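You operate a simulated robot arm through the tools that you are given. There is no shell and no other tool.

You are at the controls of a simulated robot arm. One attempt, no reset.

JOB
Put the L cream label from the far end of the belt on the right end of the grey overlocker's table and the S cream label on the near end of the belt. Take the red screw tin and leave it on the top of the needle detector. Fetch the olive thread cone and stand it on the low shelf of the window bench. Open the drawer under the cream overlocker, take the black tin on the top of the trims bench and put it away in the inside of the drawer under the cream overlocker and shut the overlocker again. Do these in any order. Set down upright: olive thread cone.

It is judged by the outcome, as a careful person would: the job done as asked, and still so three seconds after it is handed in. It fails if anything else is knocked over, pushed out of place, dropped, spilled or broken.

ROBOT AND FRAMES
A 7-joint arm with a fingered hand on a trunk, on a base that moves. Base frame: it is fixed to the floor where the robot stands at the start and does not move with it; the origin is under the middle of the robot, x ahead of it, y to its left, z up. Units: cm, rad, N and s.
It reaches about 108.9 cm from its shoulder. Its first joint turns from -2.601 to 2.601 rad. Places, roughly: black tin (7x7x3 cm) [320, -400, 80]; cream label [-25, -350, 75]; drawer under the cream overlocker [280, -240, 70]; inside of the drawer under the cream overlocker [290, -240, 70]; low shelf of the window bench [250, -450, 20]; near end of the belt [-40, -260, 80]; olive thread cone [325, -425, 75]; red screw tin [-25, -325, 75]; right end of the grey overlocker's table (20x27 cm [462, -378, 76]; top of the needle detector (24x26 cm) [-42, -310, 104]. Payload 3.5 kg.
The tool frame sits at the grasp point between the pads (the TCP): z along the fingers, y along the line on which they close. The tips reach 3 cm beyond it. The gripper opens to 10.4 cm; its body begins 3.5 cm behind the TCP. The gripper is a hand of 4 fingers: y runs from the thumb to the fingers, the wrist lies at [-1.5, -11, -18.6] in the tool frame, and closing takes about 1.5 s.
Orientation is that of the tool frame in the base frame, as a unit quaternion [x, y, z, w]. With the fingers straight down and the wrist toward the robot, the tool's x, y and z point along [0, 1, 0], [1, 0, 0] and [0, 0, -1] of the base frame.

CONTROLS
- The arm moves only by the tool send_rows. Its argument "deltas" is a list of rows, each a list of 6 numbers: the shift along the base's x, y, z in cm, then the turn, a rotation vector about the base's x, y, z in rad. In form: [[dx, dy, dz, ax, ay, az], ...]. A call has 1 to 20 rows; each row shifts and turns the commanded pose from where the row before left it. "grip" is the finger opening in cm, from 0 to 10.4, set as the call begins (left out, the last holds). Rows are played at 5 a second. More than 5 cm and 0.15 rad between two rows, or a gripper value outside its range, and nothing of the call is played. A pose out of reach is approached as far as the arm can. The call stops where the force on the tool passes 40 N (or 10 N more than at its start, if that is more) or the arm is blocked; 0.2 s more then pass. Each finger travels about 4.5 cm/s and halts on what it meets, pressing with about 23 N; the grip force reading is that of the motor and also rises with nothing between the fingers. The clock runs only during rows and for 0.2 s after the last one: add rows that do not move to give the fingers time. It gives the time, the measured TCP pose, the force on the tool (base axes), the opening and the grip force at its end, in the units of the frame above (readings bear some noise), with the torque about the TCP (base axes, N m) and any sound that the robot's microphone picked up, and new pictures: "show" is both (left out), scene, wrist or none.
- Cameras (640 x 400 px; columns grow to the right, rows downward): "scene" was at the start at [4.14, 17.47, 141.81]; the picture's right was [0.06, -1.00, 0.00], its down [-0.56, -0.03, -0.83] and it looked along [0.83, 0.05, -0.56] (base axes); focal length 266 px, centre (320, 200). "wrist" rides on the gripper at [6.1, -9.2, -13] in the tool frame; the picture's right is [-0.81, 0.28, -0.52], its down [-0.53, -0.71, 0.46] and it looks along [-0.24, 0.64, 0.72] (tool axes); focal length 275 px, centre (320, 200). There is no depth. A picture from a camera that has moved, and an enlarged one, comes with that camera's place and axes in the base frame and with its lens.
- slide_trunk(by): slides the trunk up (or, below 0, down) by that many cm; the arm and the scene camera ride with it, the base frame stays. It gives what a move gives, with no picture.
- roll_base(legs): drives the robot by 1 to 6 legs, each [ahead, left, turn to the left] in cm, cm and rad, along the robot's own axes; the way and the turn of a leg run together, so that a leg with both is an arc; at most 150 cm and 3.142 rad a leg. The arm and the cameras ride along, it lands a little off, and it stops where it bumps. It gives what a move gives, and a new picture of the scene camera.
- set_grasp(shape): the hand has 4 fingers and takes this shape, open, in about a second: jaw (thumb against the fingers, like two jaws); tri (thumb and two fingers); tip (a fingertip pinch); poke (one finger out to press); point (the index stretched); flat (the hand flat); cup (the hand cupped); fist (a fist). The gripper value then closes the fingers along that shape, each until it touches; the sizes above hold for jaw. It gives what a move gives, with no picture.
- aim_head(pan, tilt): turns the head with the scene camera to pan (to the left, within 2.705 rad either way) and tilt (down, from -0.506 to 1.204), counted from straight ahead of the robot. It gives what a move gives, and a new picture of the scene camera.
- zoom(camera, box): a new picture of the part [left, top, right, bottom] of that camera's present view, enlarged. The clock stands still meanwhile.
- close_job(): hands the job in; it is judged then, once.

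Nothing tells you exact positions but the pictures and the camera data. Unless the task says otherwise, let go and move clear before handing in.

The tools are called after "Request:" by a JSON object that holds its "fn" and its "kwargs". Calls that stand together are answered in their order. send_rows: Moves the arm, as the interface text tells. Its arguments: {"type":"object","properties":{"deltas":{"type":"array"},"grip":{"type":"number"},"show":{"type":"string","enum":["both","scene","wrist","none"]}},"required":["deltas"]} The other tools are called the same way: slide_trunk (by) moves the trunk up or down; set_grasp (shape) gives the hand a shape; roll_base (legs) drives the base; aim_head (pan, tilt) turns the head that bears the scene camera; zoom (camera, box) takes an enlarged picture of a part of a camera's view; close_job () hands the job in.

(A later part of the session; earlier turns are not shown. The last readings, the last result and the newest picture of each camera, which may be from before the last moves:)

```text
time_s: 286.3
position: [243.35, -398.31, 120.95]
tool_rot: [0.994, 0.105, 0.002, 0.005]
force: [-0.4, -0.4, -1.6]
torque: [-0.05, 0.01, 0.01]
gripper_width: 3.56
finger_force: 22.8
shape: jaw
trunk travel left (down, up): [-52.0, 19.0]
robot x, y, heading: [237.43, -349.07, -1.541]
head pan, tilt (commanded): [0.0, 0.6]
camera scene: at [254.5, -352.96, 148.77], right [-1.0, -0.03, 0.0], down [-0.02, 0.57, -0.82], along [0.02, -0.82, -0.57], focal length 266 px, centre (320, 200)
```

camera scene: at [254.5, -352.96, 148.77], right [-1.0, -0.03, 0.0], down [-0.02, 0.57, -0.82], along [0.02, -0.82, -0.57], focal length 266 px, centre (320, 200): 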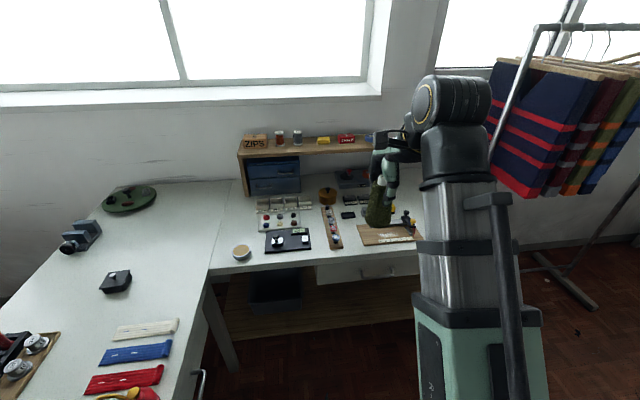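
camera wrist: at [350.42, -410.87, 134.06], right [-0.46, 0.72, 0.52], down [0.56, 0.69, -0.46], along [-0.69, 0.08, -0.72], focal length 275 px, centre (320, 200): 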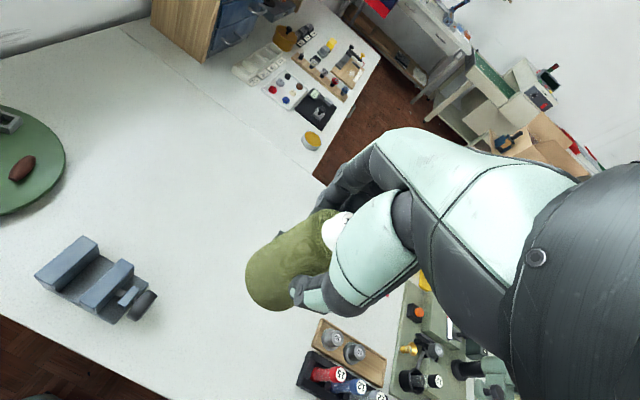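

Request:
{"fn": "slide_trunk", "kwargs": {"by": -38}}

Request:
{"fn": "aim_head", "kwargs": {"pan": 0.0, "tilt": 0.5}}

```text
time_s: 290.0
position: [243.54, -398.44, 83.12]
tool_rot: [0.995, 0.104, 0.002, 0.004]
force: [1.1, 0.5, -0.8]
torque: [-0.04, 0.0, 0.0]
gripper_width: 3.55
finger_force: 23.0
shape: jaw
trunk travel left (down, up): [-14.0, 57.0]
robot x, y, heading: [237.58, -349.21, -1.536]
head pan, tilt (commanded): [0.0, 0.6]
```

```text
time_s: 290.7
position: [243.4, -398.39, 82.95]
tool_rot: [0.994, 0.105, 0.003, 0.004]
force: [-0.4, 0.2, -0.3]
torque: [0.04, -0.02, -0.02]
gripper_width: 3.58
finger_force: 22.5
shape: jaw
trunk travel left (down, up): [-14.0, 57.0]
robot x, y, heading: [237.82, -349.21, -1.538]
head pan, tilt (commanded): [0.0, 0.499]
camera scene: at [254.5, -353.22, 111.69], right [-1.0, -0.03, 0.0], down [-0.01, 0.48, -0.88], along [0.03, -0.88, -0.48], focal length 266 px, centre (320, 200)
```

scene: 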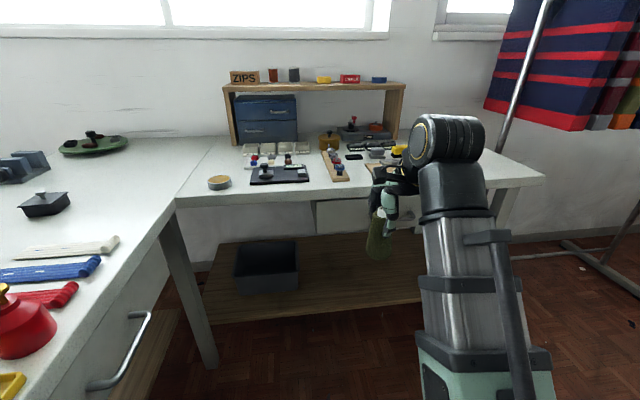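

Request:
{"fn": "slide_trunk", "kwargs": {"by": -13.5}}

Request:
{"fn": "send_rows", "kwargs": {"deltas": [[0, 0, -4, 0, 0, 0], [0, 0, -4, 0, 0, 0], [0, 0, -4, 0, 0, 0], [0, 0, -4, 0, 0, 0]]}}

```text
time_s: 292.3
position: [243.49, -398.41, 69.5]
tool_rot: [0.995, 0.104, 0.002, 0.003]
force: [0.3, -0.2, -0.6]
torque: [-0.01, 0.01, -0.03]
gripper_width: 3.56
finger_force: 22.9
shape: jaw
trunk travel left (down, up): [-0.5, 70.5]
robot x, y, heading: [237.17, -349.07, -1.542]
head pan, tilt (commanded): [0.0, 0.499]
```

```text
time_s: 293.3
position: [243.47, -399.71, 54.4]
tool_rot: [0.994, 0.106, 0.002, 0.002]
force: [-0.3, -0.2, -0.3]
torque: [-0.01, -0.03, 0.0]
gripper_width: 3.59
finger_force: 22.9
shape: jaw
out of reach, approached as far as the arm can: row 4
trunk travel left (down, up): [-0.5, 70.5]
robot x, y, heading: [237.57, -349.3, -1.54]
head pan, tilt (commanded): [0.0, 0.499]
camera scene: at [254.5, -353.22, 98.19], right [-1.0, -0.03, 0.0], down [-0.01, 0.48, -0.88], along [0.03, -0.88, -0.48], focal length 266 px, centre (320, 200)
camera wrist: at [247.49, -389.37, 67.39], right [-0.74, -0.44, 0.52], down [-0.67, 0.58, -0.46], along [-0.1, -0.68, -0.72], focal length 275 px, centre (320, 200)
```

scene: 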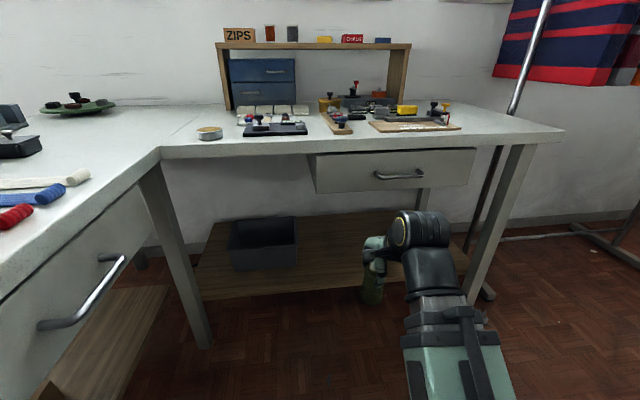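
wrist: 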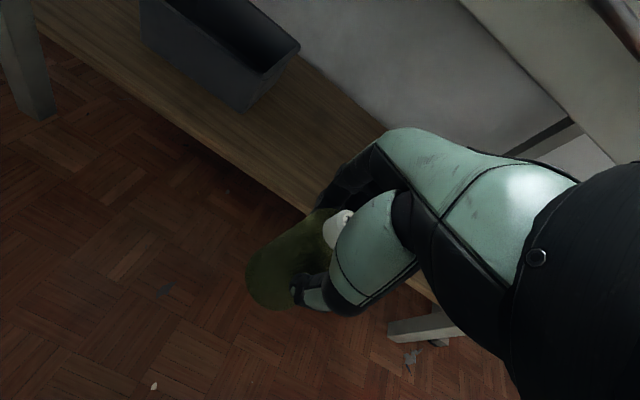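

The folded arm can't go lower this close. I'll back the base a little, then extend and lower.

Request:
{"fn": "roll_base", "kwargs": {"legs": [[-12, 0, 0]]}}

Request:
{"fn": "send_rows", "kwargs": {"deltas": [[0, -3, -3, 0, 0, 0], [0, -3, -3, 0, 0, 0], [0, -3, -3, 0, 0, 0], [0, -3, -3, 0, 0, 0], [0, -2, -3, 0, 0, 0]]}}

```text
time_s: 294.5
position: [243.0, -387.63, 54.32]
tool_rot: [0.995, 0.105, 0.003, 0.003]
force: [-0.2, -1.3, -1.8]
torque: [0.0, 0.03, 0.01]
gripper_width: 3.57
finger_force: 22.6
shape: jaw
trunk travel left (down, up): [-0.5, 70.5]
robot x, y, heading: [237.34, -337.14, -1.542]
head pan, tilt (commanded): [0.0, 0.499]
camera scene: at [254.15, -341.27, 98.19], right [-1.0, -0.03, 0.0], down [-0.01, 0.48, -0.88], along [0.03, -0.88, -0.48], focal length 266 px, centre (320, 200)
```

scene: 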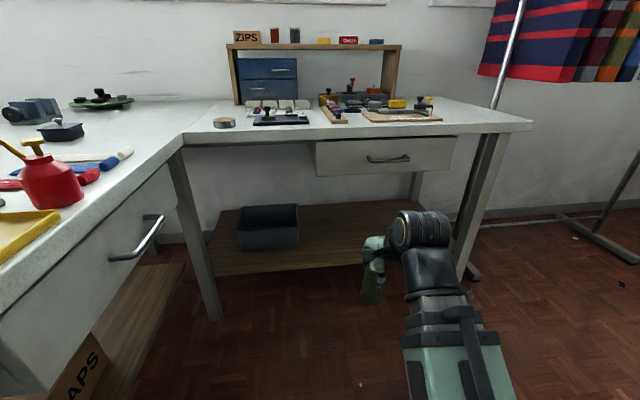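

```text
time_s: 295.7
position: [242.94, -401.57, 39.31]
tool_rot: [0.995, 0.104, 0.001, 0.003]
force: [0.5, -0.3, -0.1]
torque: [0.01, 0.03, -0.02]
gripper_width: 3.57
finger_force: 22.7
shape: jaw
trunk travel left (down, up): [-0.5, 70.5]
robot x, y, heading: [237.02, -337.29, -1.547]
head pan, tilt (commanded): [0.0, 0.499]
camera scene: at [254.15, -341.26, 98.19], right [-1.0, -0.03, 0.0], down [-0.01, 0.48, -0.88], along [0.03, -0.88, -0.48], focal length 266 px, centre (320, 200)
camera wrist: at [247.0, -391.37, 52.41], right [-0.74, -0.43, 0.52], down [-0.67, 0.59, -0.46], along [-0.1, -0.68, -0.72], focal length 275 px, centre (320, 200)
```

scene: 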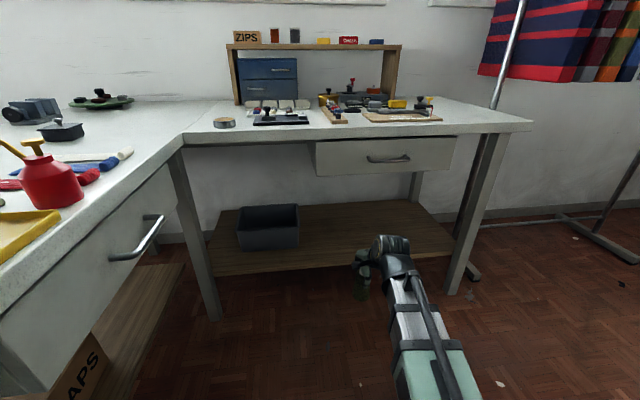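
wrist: 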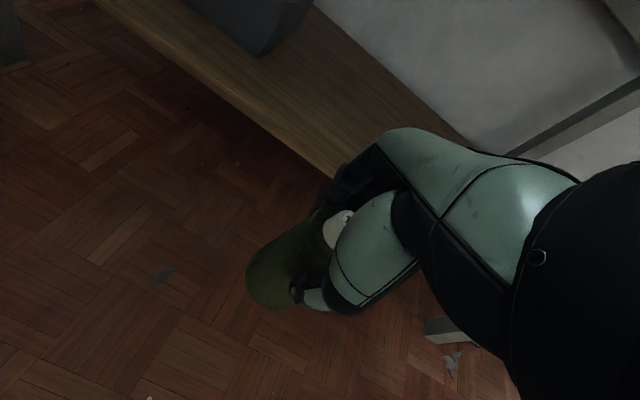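

The drawer's underside is at z≈62, the shelf at z≈20. I'll lower to just above shelf level outside, then slide in to about y = -437.

Request:
{"fn": "send_rows", "kwargs": {"deltas": [[0, -1, -2.5, 0, 0, 0], [0, -1, -1.8, 0, 0, 0], [0, 0, 0, 0, 0, 0]], "show": "scene"}}

Request:
{"fn": "aim_head", "kwargs": {"pan": 0.1, "tilt": 0.7}}

```text
time_s: 296.5
position: [242.9, -403.63, 35.1]
tool_rot: [0.994, 0.105, 0.003, 0.002]
force: [0.7, 0.4, -1.3]
torque: [0.02, -0.03, -0.01]
gripper_width: 3.56
finger_force: 23.0
shape: jaw
trunk travel left (down, up): [-0.5, 70.5]
robot x, y, heading: [237.53, -337.47, -1.539]
head pan, tilt (commanded): [0.0, 0.499]
camera scene: at [254.15, -341.27, 98.19], right [-1.0, -0.03, 0.0], down [-0.01, 0.48, -0.88], along [0.03, -0.88, -0.48], focal length 266 px, centre (320, 200)
```

scene: 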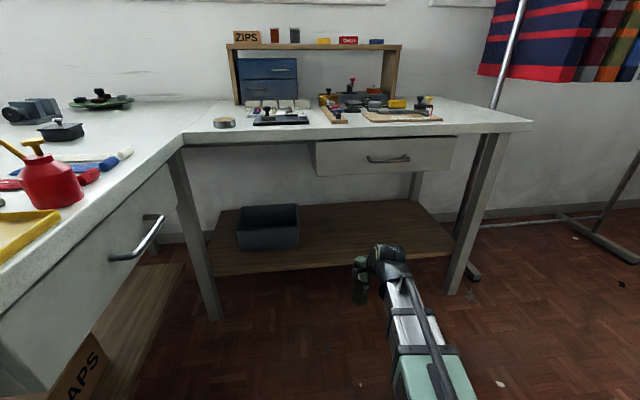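

```text
time_s: 297.3
position: [242.62, -403.72, 35.14]
tool_rot: [0.994, 0.105, 0.002, 0.002]
force: [0.6, 0.6, -1.1]
torque: [-0.01, 0.02, 0.02]
gripper_width: 3.56
finger_force: 22.9
shape: jaw
trunk travel left (down, up): [-0.5, 70.5]
robot x, y, heading: [237.62, -337.0, -1.54]
head pan, tilt (commanded): [0.099, 0.7]
camera scene: at [254.97, -340.61, 96.42], right [-0.99, -0.13, 0.0], down [-0.08, 0.64, -0.77], along [0.1, -0.76, -0.64], focal length 266 px, centre (320, 200)
```

scene: 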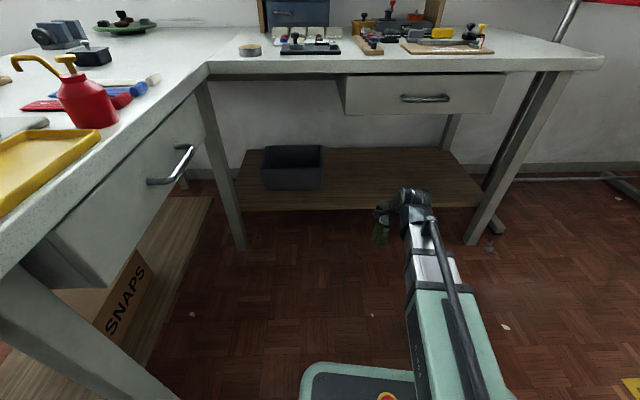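

Now sliding the cone in over the shelf.

Request:
{"fn": "send_rows", "kwargs": {"deltas": [[0, -3, 0, 0, 0, 0], [0, -3, 0, 0, 0, 0], [0, -3, 0, 0, 0, 0], [0, -3, 0, 0, 0, 0], [0, -3, 0, 0, 0, 0], [0, 0, 0, 0, 0, 0]]}}

Request:
{"fn": "zoom", "kwargs": {"camera": "scene", "box": [300, 60, 520, 280]}}

```text
time_s: 298.7
position: [243.01, -418.64, 35.15]
tool_rot: [0.994, 0.105, 0.002, 0.003]
force: [-0.1, 0.2, -0.1]
torque: [0.01, 0.0, 0.02]
gripper_width: 3.55
finger_force: 23.0
shape: jaw
trunk travel left (down, up): [-0.5, 70.5]
robot x, y, heading: [237.18, -337.27, -1.541]
head pan, tilt (commanded): [0.099, 0.7]
camera scene: at [254.97, -340.6, 96.42], right [-0.99, -0.13, 0.0], down [-0.08, 0.64, -0.76], along [0.1, -0.76, -0.64], focal length 266 px, centre (320, 200)
camera wrist: at [247.06, -408.38, 48.24], right [-0.74, -0.44, 0.52], down [-0.67, 0.59, -0.46], along [-0.1, -0.68, -0.72], focal length 275 px, centre (320, 200)
```

scene: 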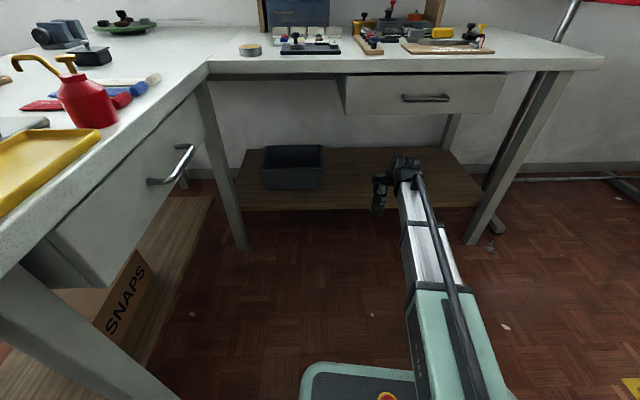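
wrist: 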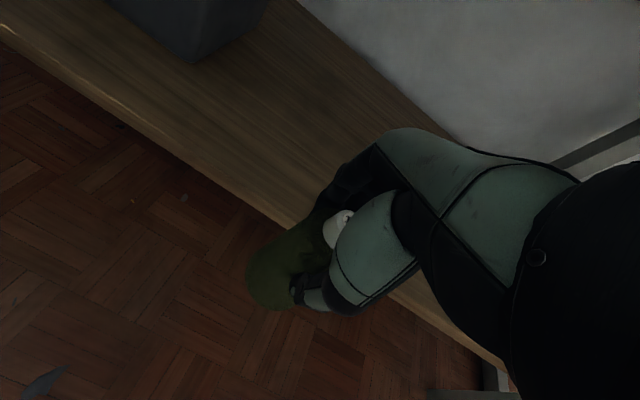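

```text
1.82 times, centred on (410, 170) of scene
camera zoom: at [254.97, -340.6, 96.42], right [-0.99, -0.13, 0.0], down [-0.08, 0.64, -0.76], along [0.1, -0.76, -0.64], focal length 483 px, centre (156, 254)
```

zoom: 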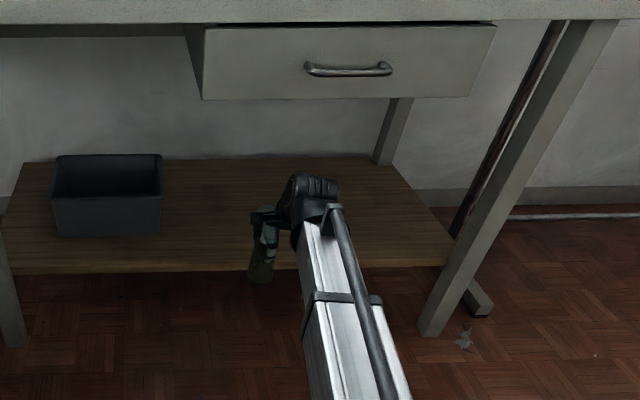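

Request:
{"fn": "send_rows", "kwargs": {"deltas": [[0, -3, 0, 0, 0, 0], [0, -3, 0, 0, 0, 0], [0, -3, 0, 0, 0, 0], [0, -3, 0, 0, 0, 0], [0, -3, 0, 0, 0, 0], [0, -3.2, 0, 0, 0, 0], [0, 0, 0, 0, 0, 0]]}}

Request:
{"fn": "zoom", "kwargs": {"camera": "scene", "box": [320, 80, 480, 240]}}

```text
time_s: 300.3
position: [242.96, -436.77, 35.03]
tool_rot: [0.995, 0.104, 0.002, 0.002]
force: [-0.6, -1.1, -0.3]
torque: [-0.03, 0.0, 0.0]
gripper_width: 3.57
finger_force: 23.0
shape: jaw
trunk travel left (down, up): [-0.5, 70.5]
robot x, y, heading: [237.0, -337.1, -1.547]
head pan, tilt (commanded): [0.099, 0.7]
camera scene: at [254.97, -340.61, 96.42], right [-0.99, -0.13, 0.0], down [-0.08, 0.64, -0.76], along [0.1, -0.76, -0.64], focal length 266 px, centre (320, 200)
camera wrist: at [247.06, -426.59, 48.06], right [-0.74, -0.44, 0.52], down [-0.67, 0.59, -0.46], along [-0.1, -0.68, -0.72], focal length 275 px, centre (320, 200)
```

scene: 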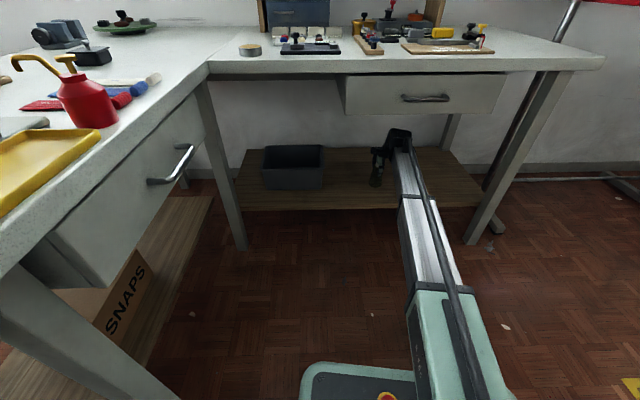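
wrist: 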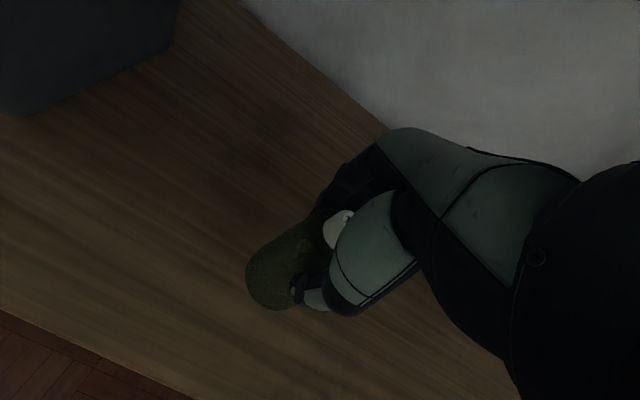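

```text
2.50 times, centred on (400, 160) of scene
camera zoom: at [254.97, -340.61, 96.42], right [-0.99, -0.13, 0.0], down [-0.08, 0.64, -0.76], along [0.1, -0.76, -0.64], focal length 664 px, centre (120, 300)
```

zoom: 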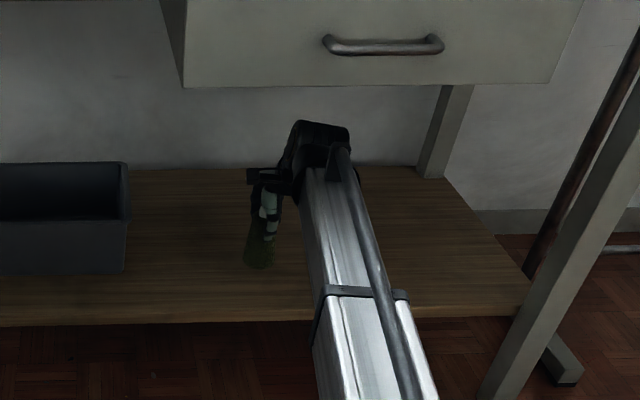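

The cone hangs a few cm above the shelf, well inside its front edge. Lowering until contact.

Request:
{"fn": "send_rows", "kwargs": {"deltas": [[0, 0, -0.7, 0, 0, 0], [0, 0, -0.7, 0, 0, 0], [0, 0, -0.5, 0, 0, 0], [0, 0, 0, 0, 0, 0]], "show": "none"}}

Request:
{"fn": "send_rows", "kwargs": {"deltas": [[0, 0, -0.4, 0, 0, 0], [0, 0, -0.4, 0, 0, 0], [0, 0, 0, 0, 0, 0]], "show": "none"}}

```text
time_s: 301.3
position: [242.98, -436.8, 33.16]
tool_rot: [0.995, 0.104, 0.003, 0.003]
force: [-0.4, 0.1, -1.1]
torque: [-0.02, -0.04, 0.02]
gripper_width: 3.55
finger_force: 23.0
shape: jaw
trunk travel left (down, up): [-0.5, 70.5]
robot x, y, heading: [237.21, -337.16, -1.541]
head pan, tilt (commanded): [0.099, 0.7]
```

```text
time_s: 302.1
position: [242.95, -436.88, 32.25]
tool_rot: [0.995, 0.104, 0.003, 0.003]
force: [-1.2, -0.2, -1.1]
torque: [0.0, 0.0, 0.04]
gripper_width: 3.56
finger_force: 23.1
shape: jaw
trunk travel left (down, up): [-0.5, 70.5]
robot x, y, heading: [237.33, -337.27, -1.542]
head pan, tilt (commanded): [0.099, 0.7]
```

Request:
{"fn": "send_rows", "kwargs": {"deltas": [[0, 0, -0.4, 0, 0, 0], [0, 0, -0.4, 0, 0, 0], [0, 0, 0, 0, 0, 0]], "show": "none"}}

Request:
{"fn": "send_rows", "kwargs": {"deltas": [[0, 0, -0.4, 0, 0, 0], [0, 0, -0.4, 0, 0, 0], [0, 0, 0, 0, 0, 0]], "show": "both"}}

Request:
{"fn": "zoom", "kwargs": {"camera": "scene", "box": [320, 80, 480, 240]}}

```text
time_s: 302.9
position: [242.85, -436.81, 31.71]
tool_rot: [0.995, 0.103, 0.002, 0.003]
force: [-1.0, 1.6, 10.1]
torque: [-0.08, 0.03, -0.01]
gripper_width: 3.59
finger_force: 22.3
shape: jaw
trunk travel left (down, up): [-0.5, 70.5]
robot x, y, heading: [237.41, -337.02, -1.54]
head pan, tilt (commanded): [0.099, 0.7]
```

```text
time_s: 303.7
position: [242.92, -436.83, 31.52]
tool_rot: [0.995, 0.103, 0.003, 0.009]
force: [0.6, 5.8, 24.1]
torque: [0.17, -0.01, 0.03]
gripper_width: 3.86
finger_force: 23.1
shape: jaw
trunk travel left (down, up): [-0.5, 70.5]
robot x, y, heading: [237.29, -336.94, -1.545]
head pan, tilt (commanded): [0.099, 0.7]
stopped in row 3: the force on the tool passed its limit at 41 N (the readings are from after the stop); the commanded pose is now the measured one
camera scene: at [254.96, -340.38, 96.42], right [-0.99, -0.13, 0.0], down [-0.08, 0.64, -0.77], along [0.1, -0.76, -0.64], focal length 266 px, centre (320, 200)
camera wrist: at [247.03, -426.54, 44.49], right [-0.74, -0.43, 0.52], down [-0.66, 0.58, -0.47], along [-0.1, -0.69, -0.71], focal length 275 px, centre (320, 200)
```

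scene: 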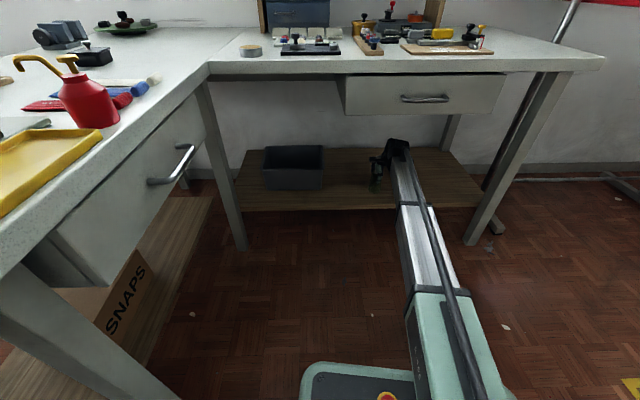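
wrist: 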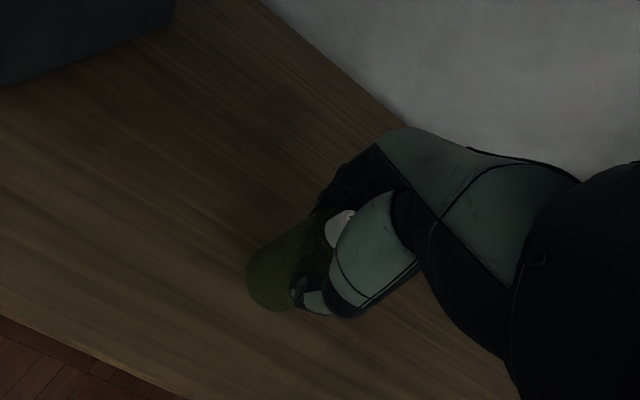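

```text
2.50 times, centred on (400, 160) of scene
camera zoom: at [254.96, -340.38, 96.42], right [-0.99, -0.13, 0.0], down [-0.08, 0.64, -0.77], along [0.1, -0.76, -0.64], focal length 664 px, centre (120, 300)
```

zoom: 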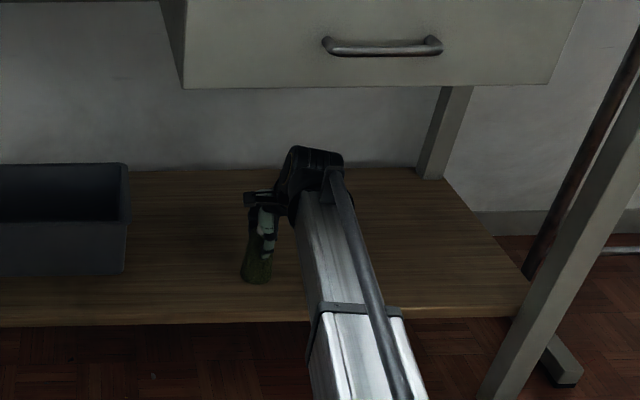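

The cone is seated on the shelf. I'll relieve the pressure, open the hand, rise 2 cm and leave sideways (no room to lift fully under the drawer).

Request:
{"fn": "send_rows", "kwargs": {"deltas": [[0, 0, 0.4, 0, 0, 0], [0, 0, 0, 0, 0, 0]], "show": "none"}}

Request:
{"fn": "send_rows", "kwargs": {"deltas": [[0, 0, 0, 0, 0, 0], [0, 0, 0, 0, 0, 0], [0, 0, 0, 0, 0, 0], [0, 0, 0, 0, 0, 0], [0, 0, 0, 0, 0, 0], [0, 0, 0, 0, 0, 0], [0, 0, 0, 0, 0, 0], [0, 0, 0, 0, 0, 0]], "grip": 10.4, "show": "both"}}

Request:
{"fn": "zoom", "kwargs": {"camera": "scene", "box": [320, 80, 480, 240]}}

Request:
{"fn": "zoom", "kwargs": {"camera": "wrist", "box": [180, 160, 440, 380]}}

```text
time_s: 304.3
position: [242.94, -436.89, 31.64]
tool_rot: [0.995, 0.104, 0.003, 0.005]
force: [0.0, 4.1, 17.3]
torque: [0.14, 0.0, 0.01]
gripper_width: 3.84
finger_force: 23.2
shape: jaw
trunk travel left (down, up): [-0.5, 70.5]
robot x, y, heading: [236.9, -337.19, -1.54]
head pan, tilt (commanded): [0.099, 0.7]
```

```text
time_s: 306.1
position: [242.97, -436.99, 31.46]
tool_rot: [0.995, 0.104, 0.004, 0.005]
force: [0.4, 0.3, -0.2]
torque: [-0.01, 0.02, 0.01]
gripper_width: 10.33
finger_force: 0.0
shape: jaw
trunk travel left (down, up): [-0.5, 70.5]
robot x, y, heading: [236.95, -337.23, -1.542]
head pan, tilt (commanded): [0.099, 0.7]
camera scene: at [254.97, -340.59, 96.42], right [-0.99, -0.13, 0.0], down [-0.08, 0.64, -0.76], along [0.1, -0.76, -0.64], focal length 266 px, centre (320, 200)
camera wrist: at [247.03, -426.66, 44.43], right [-0.74, -0.43, 0.52], down [-0.67, 0.58, -0.47], along [-0.1, -0.69, -0.72], focal length 275 px, centre (320, 200)
```

scene: 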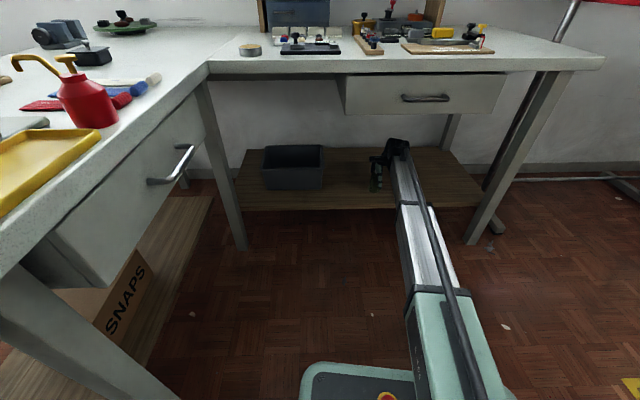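
wrist: 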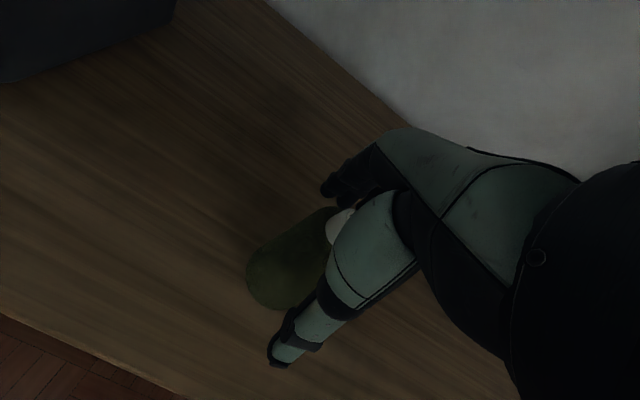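

```text
2.50 times, centred on (400, 160) of scene
camera zoom: at [254.97, -340.59, 96.42], right [-0.99, -0.13, 0.0], down [-0.08, 0.64, -0.76], along [0.1, -0.76, -0.64], focal length 664 px, centre (120, 300)
```

zoom: 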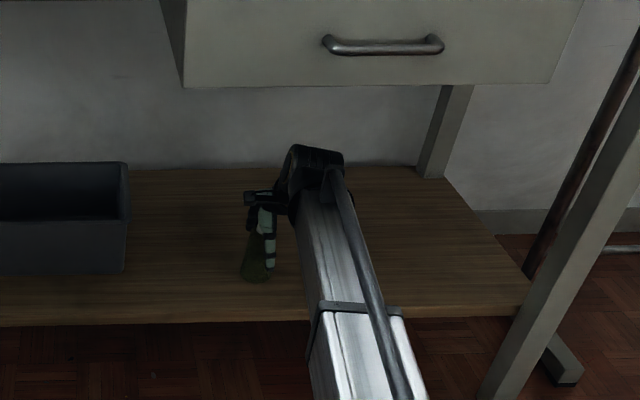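

```text
1.82 times, centred on (310, 270) of wrist
camera zoom: at [247.03, -426.66, 44.43], right [-0.74, -0.43, 0.52], down [-0.67, 0.58, -0.47], along [-0.1, -0.69, -0.72], focal length 500 px, centre (338, 73)
```

zoom: 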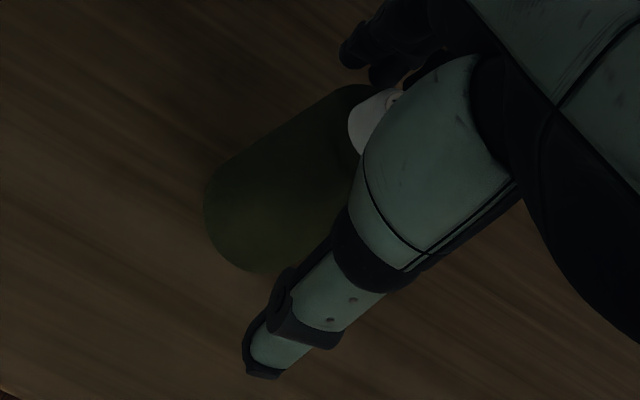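

The cone stands on its own. Rising 1.5 cm and slipping out sideways along the open direction of the hand.

Request:
{"fn": "send_rows", "kwargs": {"deltas": [[0, 0, 0.8, 0, 0, 0], [0, 0, 0.8, 0, 0, 0], [-1.5, -0.32, 0, 0, 0, 0], [-2, -0.42, 0, 0, 0, 0], [-2, -0.42, 0, 0, 0, 0], [-2, -0.42, 0, 0, 0, 0], [-2, -0.42, 0, 0, 0, 0], [-2, -0.42, 0, 0, 0, 0]], "show": "both"}}

Request:
{"fn": "zoom", "kwargs": {"camera": "scene", "box": [320, 80, 480, 240]}}

```text
time_s: 307.9
position: [231.46, -439.33, 32.82]
tool_rot: [0.995, 0.104, 0.003, 0.005]
force: [-0.5, 0.1, -0.2]
torque: [-0.03, -0.01, -0.01]
gripper_width: 10.34
finger_force: 0.0
shape: jaw
trunk travel left (down, up): [-0.5, 70.5]
robot x, y, heading: [237.65, -337.26, -1.54]
head pan, tilt (commanded): [0.099, 0.7]
camera scene: at [254.97, -340.59, 96.42], right [-0.99, -0.13, 0.0], down [-0.08, 0.64, -0.76], along [0.1, -0.76, -0.64], focal length 266 px, centre (320, 200)
camera wrist: at [235.57, -428.99, 45.94], right [-0.74, -0.43, 0.52], down [-0.67, 0.58, -0.47], along [-0.1, -0.69, -0.72], focal length 275 px, centre (320, 200)
```

scene: 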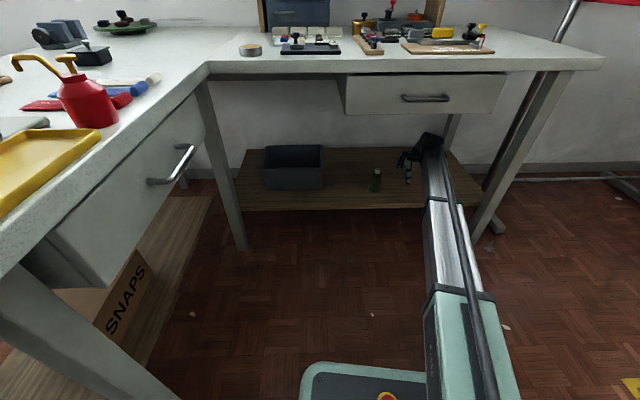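
wrist: 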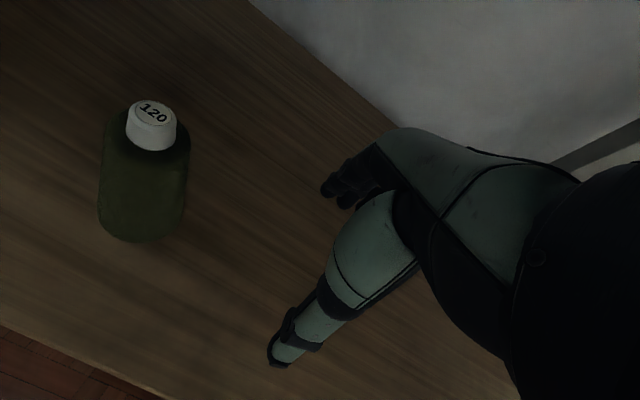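

```text
2.50 times, centred on (400, 160) of scene
camera zoom: at [254.97, -340.59, 96.42], right [-0.99, -0.13, 0.0], down [-0.08, 0.64, -0.76], along [0.1, -0.76, -0.64], focal length 664 px, centre (120, 300)
```

zoom: 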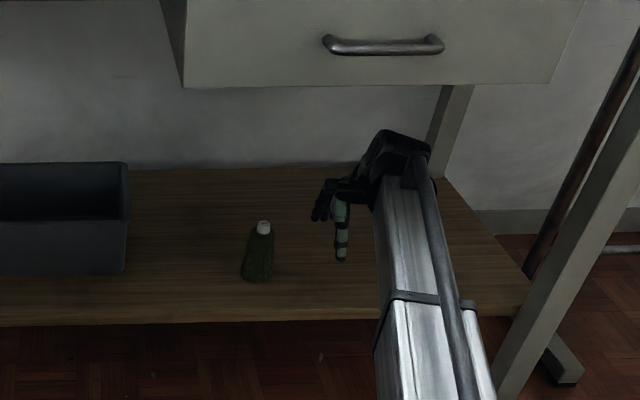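

The olive cone stands upright on the low shelf. Retracting the hand straight out.

Request:
{"fn": "send_rows", "kwargs": {"deltas": [[-0.3, 3.5, 0, 0, 0, 0], [-0.3, 3.5, 0, 0, 0, 0], [-0.3, 3.5, 0, 0, 0, 0], [-0.2, 3.5, 0, 0, 0, 0], [0, 3.5, 0, 0, 0, 0], [0, 3.5, 0, 0, 0, 0], [0, 3.5, 0, 0, 0, 0], [0, 3.5, 0.5, 0, 0, 0], [0, 3.5, 1, 0, 0, 0], [0, 3, 2, 0, 0, 0], [0, 3, 3, 0, 0, 0], [0, 2, 4, 0, 0, 0], [0, 1, 4, 0, 0, 0]], "show": "scene"}}

```text
time_s: 310.7
position: [230.29, -398.86, 47.51]
tool_rot: [0.995, 0.103, 0.003, 0.005]
force: [-0.1, 0.4, -0.2]
torque: [0.0, 0.02, 0.0]
gripper_width: 10.37
finger_force: 0.2
shape: jaw
trunk travel left (down, up): [-0.5, 70.5]
robot x, y, heading: [236.91, -337.2, -1.545]
head pan, tilt (commanded): [0.099, 0.7]
camera scene: at [254.97, -340.6, 96.41], right [-0.99, -0.13, 0.0], down [-0.08, 0.64, -0.76], along [0.1, -0.76, -0.64], focal length 266 px, centre (320, 200)
```

scene: 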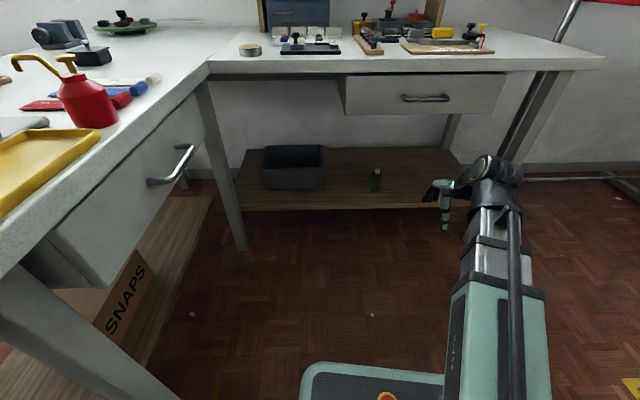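

Raising the trunk again, then pulling the arm in before driving to the drawer.

Request:
{"fn": "slide_trunk", "kwargs": {"by": 40}}

Request:
{"fn": "send_rows", "kwargs": {"deltas": [[0, 2.5, 3.5, 0, 0, 0], [0, 2.5, 3.5, 0, 0, 0], [0, 2.5, 3.5, 0, 0, 0], [0, 2.5, 3.5, 0, 0, 0], [0, 2, 3, 0, 0, 0]], "show": "scene"}}

```text
time_s: 314.5
position: [230.15, -398.89, 87.26]
tool_rot: [0.995, 0.104, 0.004, 0.006]
force: [-0.1, -0.3, 0.1]
torque: [0.03, 0.04, 0.01]
gripper_width: 10.37
finger_force: 0.0
shape: jaw
trunk travel left (down, up): [-40.5, 30.5]
robot x, y, heading: [237.46, -337.03, -1.54]
head pan, tilt (commanded): [0.099, 0.7]
```

```text
time_s: 315.7
position: [230.35, -386.77, 104.65]
tool_rot: [0.995, 0.103, 0.002, 0.005]
force: [-0.5, -0.4, 0.7]
torque: [0.02, -0.03, 0.01]
gripper_width: 10.34
finger_force: 0.1
shape: jaw
trunk travel left (down, up): [-40.5, 30.5]
robot x, y, heading: [237.07, -336.88, -1.541]
head pan, tilt (commanded): [0.099, 0.7]
camera scene: at [254.97, -340.59, 136.41], right [-0.99, -0.13, 0.0], down [-0.08, 0.64, -0.76], along [0.1, -0.76, -0.64], focal length 266 px, centre (320, 200)
```

scene: 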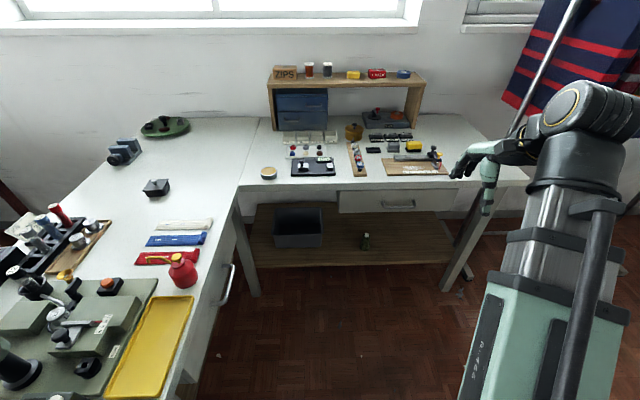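

The cone is visible standing on the shelf. Now driving to the front of the cream overlocker's drawer.

Request:
{"fn": "roll_base", "kwargs": {"legs": [[0, -46, 0], [-108, 0, 0]]}}

Request:
{"fn": "aim_head", "kwargs": {"pan": 1.2, "tilt": 0.7}}

```text
time_s: 323.6
position: [181.33, -278.93, 104.57]
tool_rot: [0.995, 0.103, 0.002, 0.005]
force: [-0.1, 0.5, 0.4]
torque: [0.0, -0.01, 0.0]
gripper_width: 10.37
finger_force: 0.0
shape: jaw
trunk travel left (down, up): [-40.5, 30.5]
robot x, y, heading: [188.21, -229.1, -1.546]
head pan, tilt (commanded): [0.099, 0.7]
camera scene: at [205.97, -232.64, 136.42], right [-0.99, -0.13, 0.0], down [-0.08, 0.64, -0.76], along [0.1, -0.76, -0.64], focal length 266 px, centre (320, 200)
```

scene: 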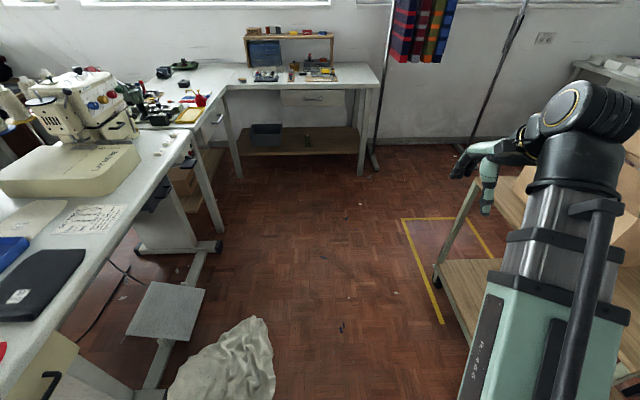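

```text
time_s: 325.0
position: [181.23, -278.79, 104.61]
tool_rot: [0.995, 0.103, 0.002, 0.005]
force: [0.1, 0.7, 0.2]
torque: [-0.01, -0.02, 0.0]
gripper_width: 10.38
finger_force: 0.0
shape: jaw
trunk travel left (down, up): [-40.5, 30.5]
robot x, y, heading: [188.31, -229.03, -1.543]
head pan, tilt (commanded): [1.201, 0.7]
camera scene: at [212.9, -227.06, 136.42], right [-0.34, -0.94, 0.0], down [-0.61, 0.22, -0.76], along [0.72, -0.26, -0.64], focal length 266 px, centre (320, 200)
```

scene: 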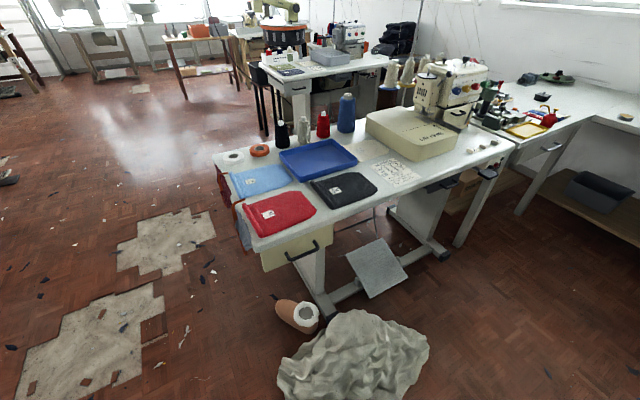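

Request:
{"fn": "zoom", "kwargs": {"camera": "scene", "box": [200, 180, 360, 300]}}

Request:
{"fn": "zoom", "kwargs": {"camera": "scene", "box": [250, 220, 350, 290]}}

```text
3.33 times, centred on (280, 240) of scene
camera zoom: at [212.9, -227.06, 136.42], right [-0.34, -0.94, 0.0], down [-0.61, 0.22, -0.76], along [0.72, -0.26, -0.64], focal length 886 px, centre (453, 67)
```

zoom: 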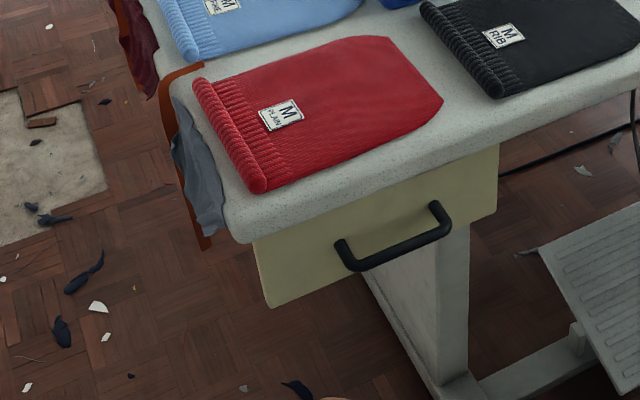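

```text
5.71 times, centred on (300, 255) of scene
camera zoom: at [212.9, -227.06, 136.42], right [-0.34, -0.94, 0.0], down [-0.61, 0.22, -0.76], along [0.72, -0.26, -0.64], focal length 1518 px, centre (434, -114)
```

zoom: 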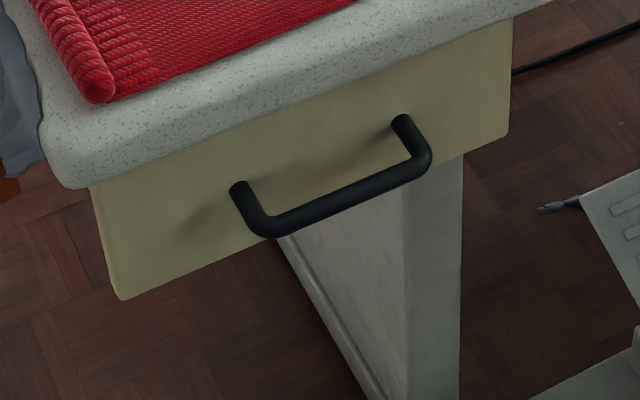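

The drawer has a black U-bar handle centred at about (265.8,-240.8,68), with ~4 cm stand-off. I'll turn to face it.

Request:
{"fn": "roll_base", "kwargs": {"legs": [[0, 0, 1.56]]}}

Request:
{"fn": "aim_head", "kwargs": {"pan": -0.1, "tilt": 0.8}}

```text
time_s: 329.2
position: [237.99, -235.65, 104.54]
tool_rot: [0.626, 0.78, 0.005, 0.002]
force: [-0.3, 1.0, 0.2]
torque: [-0.01, -0.01, 0.03]
gripper_width: 10.36
finger_force: 0.1
shape: jaw
trunk travel left (down, up): [-40.5, 30.5]
robot x, y, heading: [187.92, -229.1, 0.04]
head pan, tilt (commanded): [1.201, 0.7]
camera scene: at [185.67, -204.32, 136.42], right [0.95, -0.33, 0.0], down [-0.21, -0.61, -0.76], along [0.25, 0.72, -0.64], focal length 266 px, centre (320, 200)
```

scene: 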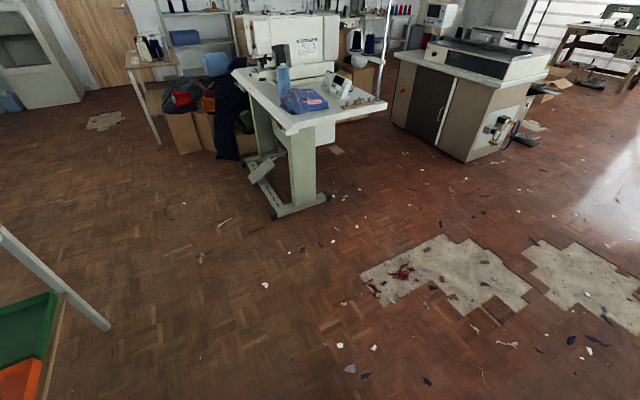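

```text
time_s: 330.7
position: [237.98, -235.53, 104.71]
tool_rot: [0.627, 0.779, 0.005, 0.002]
force: [1.3, 0.7, 0.5]
torque: [-0.03, 0.03, -0.02]
gripper_width: 10.36
finger_force: 0.0
shape: jaw
trunk travel left (down, up): [-40.5, 30.5]
robot x, y, heading: [188.33, -229.12, 0.042]
head pan, tilt (commanded): [-0.099, 0.799]
camera scene: at [190.95, -212.84, 135.59], right [-0.06, -1.0, 0.0], down [-0.72, 0.04, -0.7], along [0.7, -0.04, -0.72], focal length 266 px, centre (320, 200)
```

scene: 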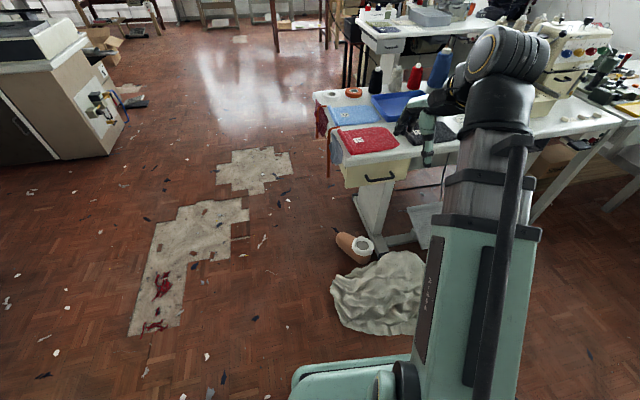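

Backing up 10 cm for arm room, then pitching the hand so that the fingers point forward at the handle.

Request:
{"fn": "roll_base", "kwargs": {"legs": [[-10, 0, 0]]}}

Request:
{"fn": "send_rows", "kwargs": {"deltas": [[2.5, -0.5, -1, 0, 0, 0], [2.5, -0.5, -1, 0, 0, 0], [2.5, -0.5, -1, 0, 0, 0], [2, -0.5, -1, 0.03, -0.1395, 0], [1, -0.5, -1.5, 0.03, -0.1395, 0], [1, -0.5, -1.5, 0.03, -0.1395, 0], [1, -0.5, -1.5, 0.03, -0.1395, 0], [1, -0.5, -1.5, 0.03, -0.1395, 0], [1, -0.5, -1.5, 0.03, -0.1395, 0]], "show": "both"}}

```text
time_s: 331.9
position: [227.62, -235.99, 104.59]
tool_rot: [0.627, 0.779, 0.005, 0.002]
force: [0.4, -1.0, -1.0]
torque: [0.0, 0.01, -0.03]
gripper_width: 10.36
finger_force: 0.1
shape: jaw
trunk travel left (down, up): [-40.5, 30.5]
robot x, y, heading: [177.83, -229.51, 0.037]
head pan, tilt (commanded): [-0.099, 0.799]
camera scene: at [180.67, -213.23, 135.59], right [-0.06, -1.0, 0.0], down [-0.72, 0.05, -0.7], along [0.7, -0.04, -0.72], focal length 266 px, centre (320, 200)
```

scene: 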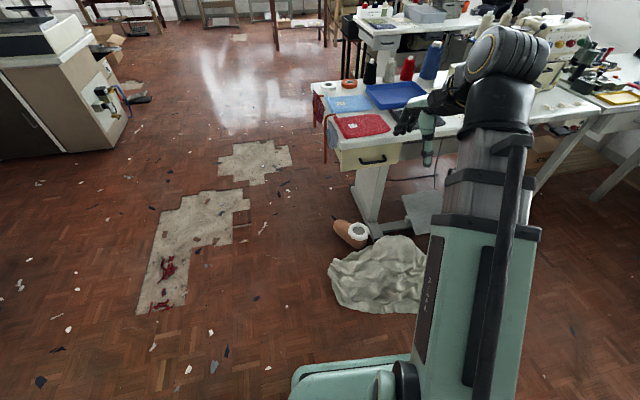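

```text
time_s: 333.9
position: [242.14, -240.5, 93.06]
tool_rot: [0.569, 0.707, 0.328, 0.264]
force: [0.1, 0.5, -0.1]
torque: [-0.03, 0.01, 0.01]
gripper_width: 10.36
finger_force: 0.1
shape: jaw
trunk travel left (down, up): [-40.5, 30.5]
robot x, y, heading: [177.78, -229.52, 0.042]
head pan, tilt (commanded): [-0.099, 0.799]
camera scene: at [180.67, -213.23, 135.6], right [-0.06, -1.0, 0.0], down [-0.72, 0.05, -0.7], along [0.7, -0.04, -0.72], focal length 266 px, centre (320, 200)
camera wrist: at [225.32, -238.0, 94.53], right [-0.04, -0.84, 0.54], down [0.0, -0.54, -0.84], along [1.0, -0.03, 0.02], focal length 275 px, centre (320, 200)
```

scene: 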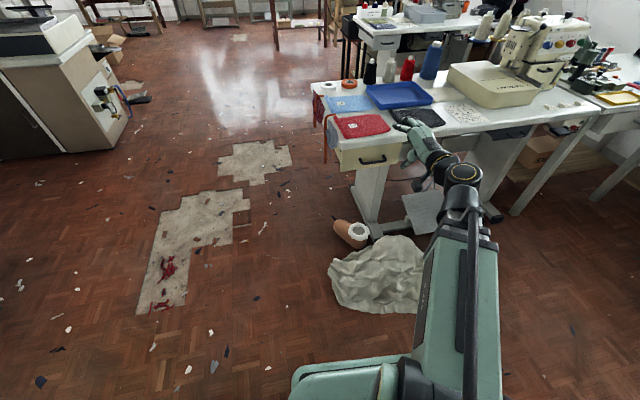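
wrist: 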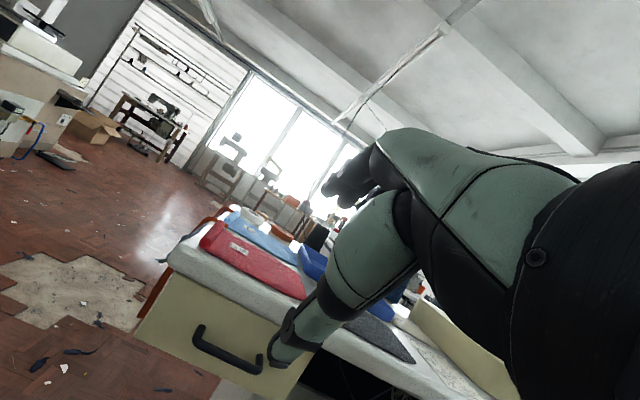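

Request:
{"fn": "send_rows", "kwargs": {"deltas": [[0, 0, -3, 0.03, -0.14, 0], [0, 0, -3, 0.03, -0.14, 0], [0, 0, -3, 0.03, -0.14, 0], [0, 0, -3, 0.03, -0.14, 0], [0, 0, -3, 0.03, -0.14, 0], [0, 0, -3, 0, 0, 0], [0, 0, -3, 0, 0, 0], [0, 0, -3, 0, 0, 0]], "show": "both"}}

```text
time_s: 335.6
position: [242.03, -240.65, 69.06]
tool_rot: [0.439, 0.549, 0.554, 0.447]
force: [-0.4, -0.2, -0.9]
torque: [-0.02, 0.01, 0.0]
gripper_width: 10.38
finger_force: 0.1
shape: jaw
trunk travel left (down, up): [-40.5, 30.5]
robot x, y, heading: [177.81, -229.8, 0.034]
head pan, tilt (commanded): [-0.099, 0.799]
camera scene: at [180.66, -213.23, 135.6], right [-0.06, -1.0, 0.0], down [-0.72, 0.05, -0.7], along [0.7, -0.04, -0.72], focal length 266 px, centre (320, 200)
camera wrist: at [228.31, -237.39, 59.76], right [-0.34, -0.9, 0.27], down [0.57, -0.42, -0.71], along [0.75, -0.08, 0.65], focal length 275 px, centre (320, 200)
```

scene: 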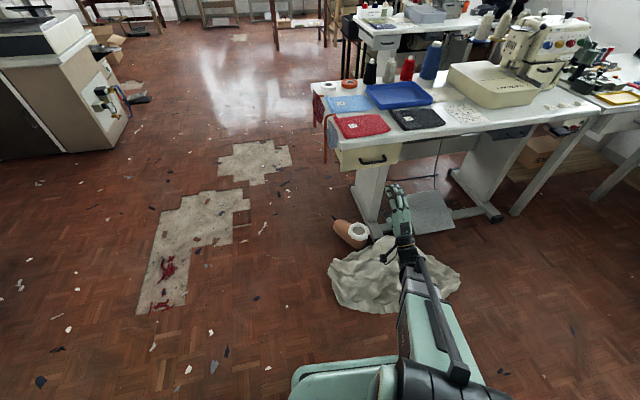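
wrist: 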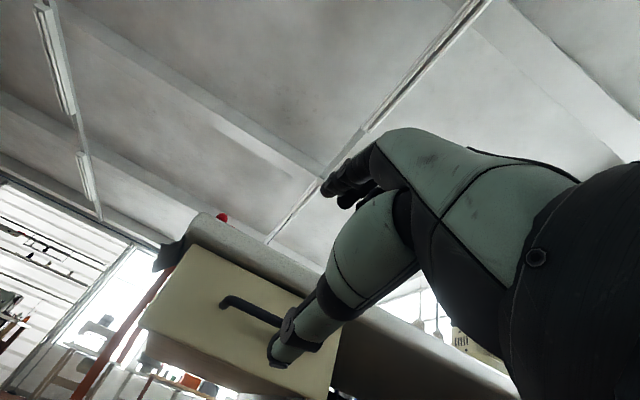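

Request:
{"fn": "zoom", "kwargs": {"camera": "wrist", "box": [120, 200, 380, 400]}}

Request:
{"fn": "zoom", "kwargs": {"camera": "scene", "box": [310, 110, 470, 250]}}

```text
2.00 times, centred on (250, 300) of wrist
camera zoom: at [228.31, -237.39, 59.76], right [-0.34, -0.9, 0.27], down [0.57, -0.42, -0.71], along [0.75, -0.08, 0.65], focal length 551 px, centre (460, 0)
```

zoom: 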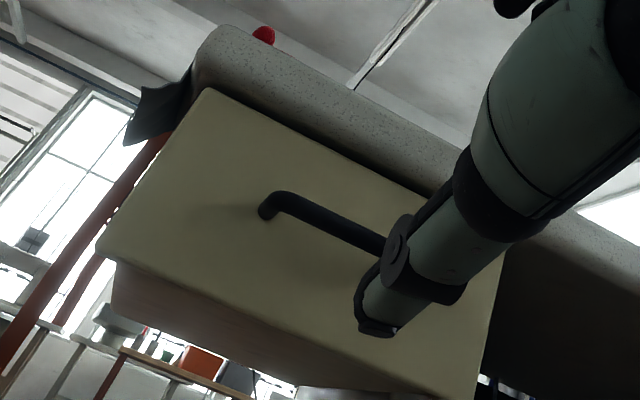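

```text
2.86 times, centred on (390, 180) of scene
camera zoom: at [180.66, -213.23, 135.6], right [-0.06, -1.0, 0.0], down [-0.72, 0.05, -0.7], along [0.7, -0.04, -0.72], focal length 759 px, centre (120, 257)
```

zoom: 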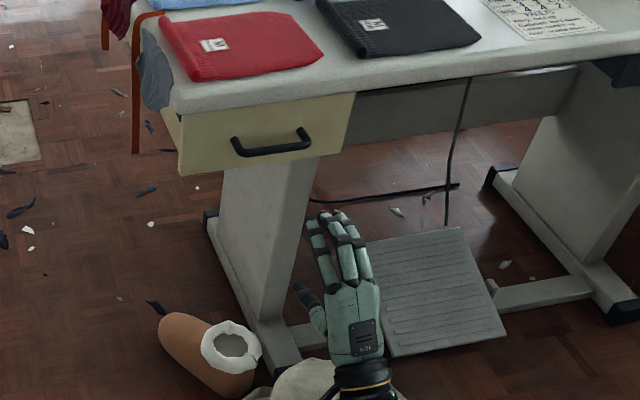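

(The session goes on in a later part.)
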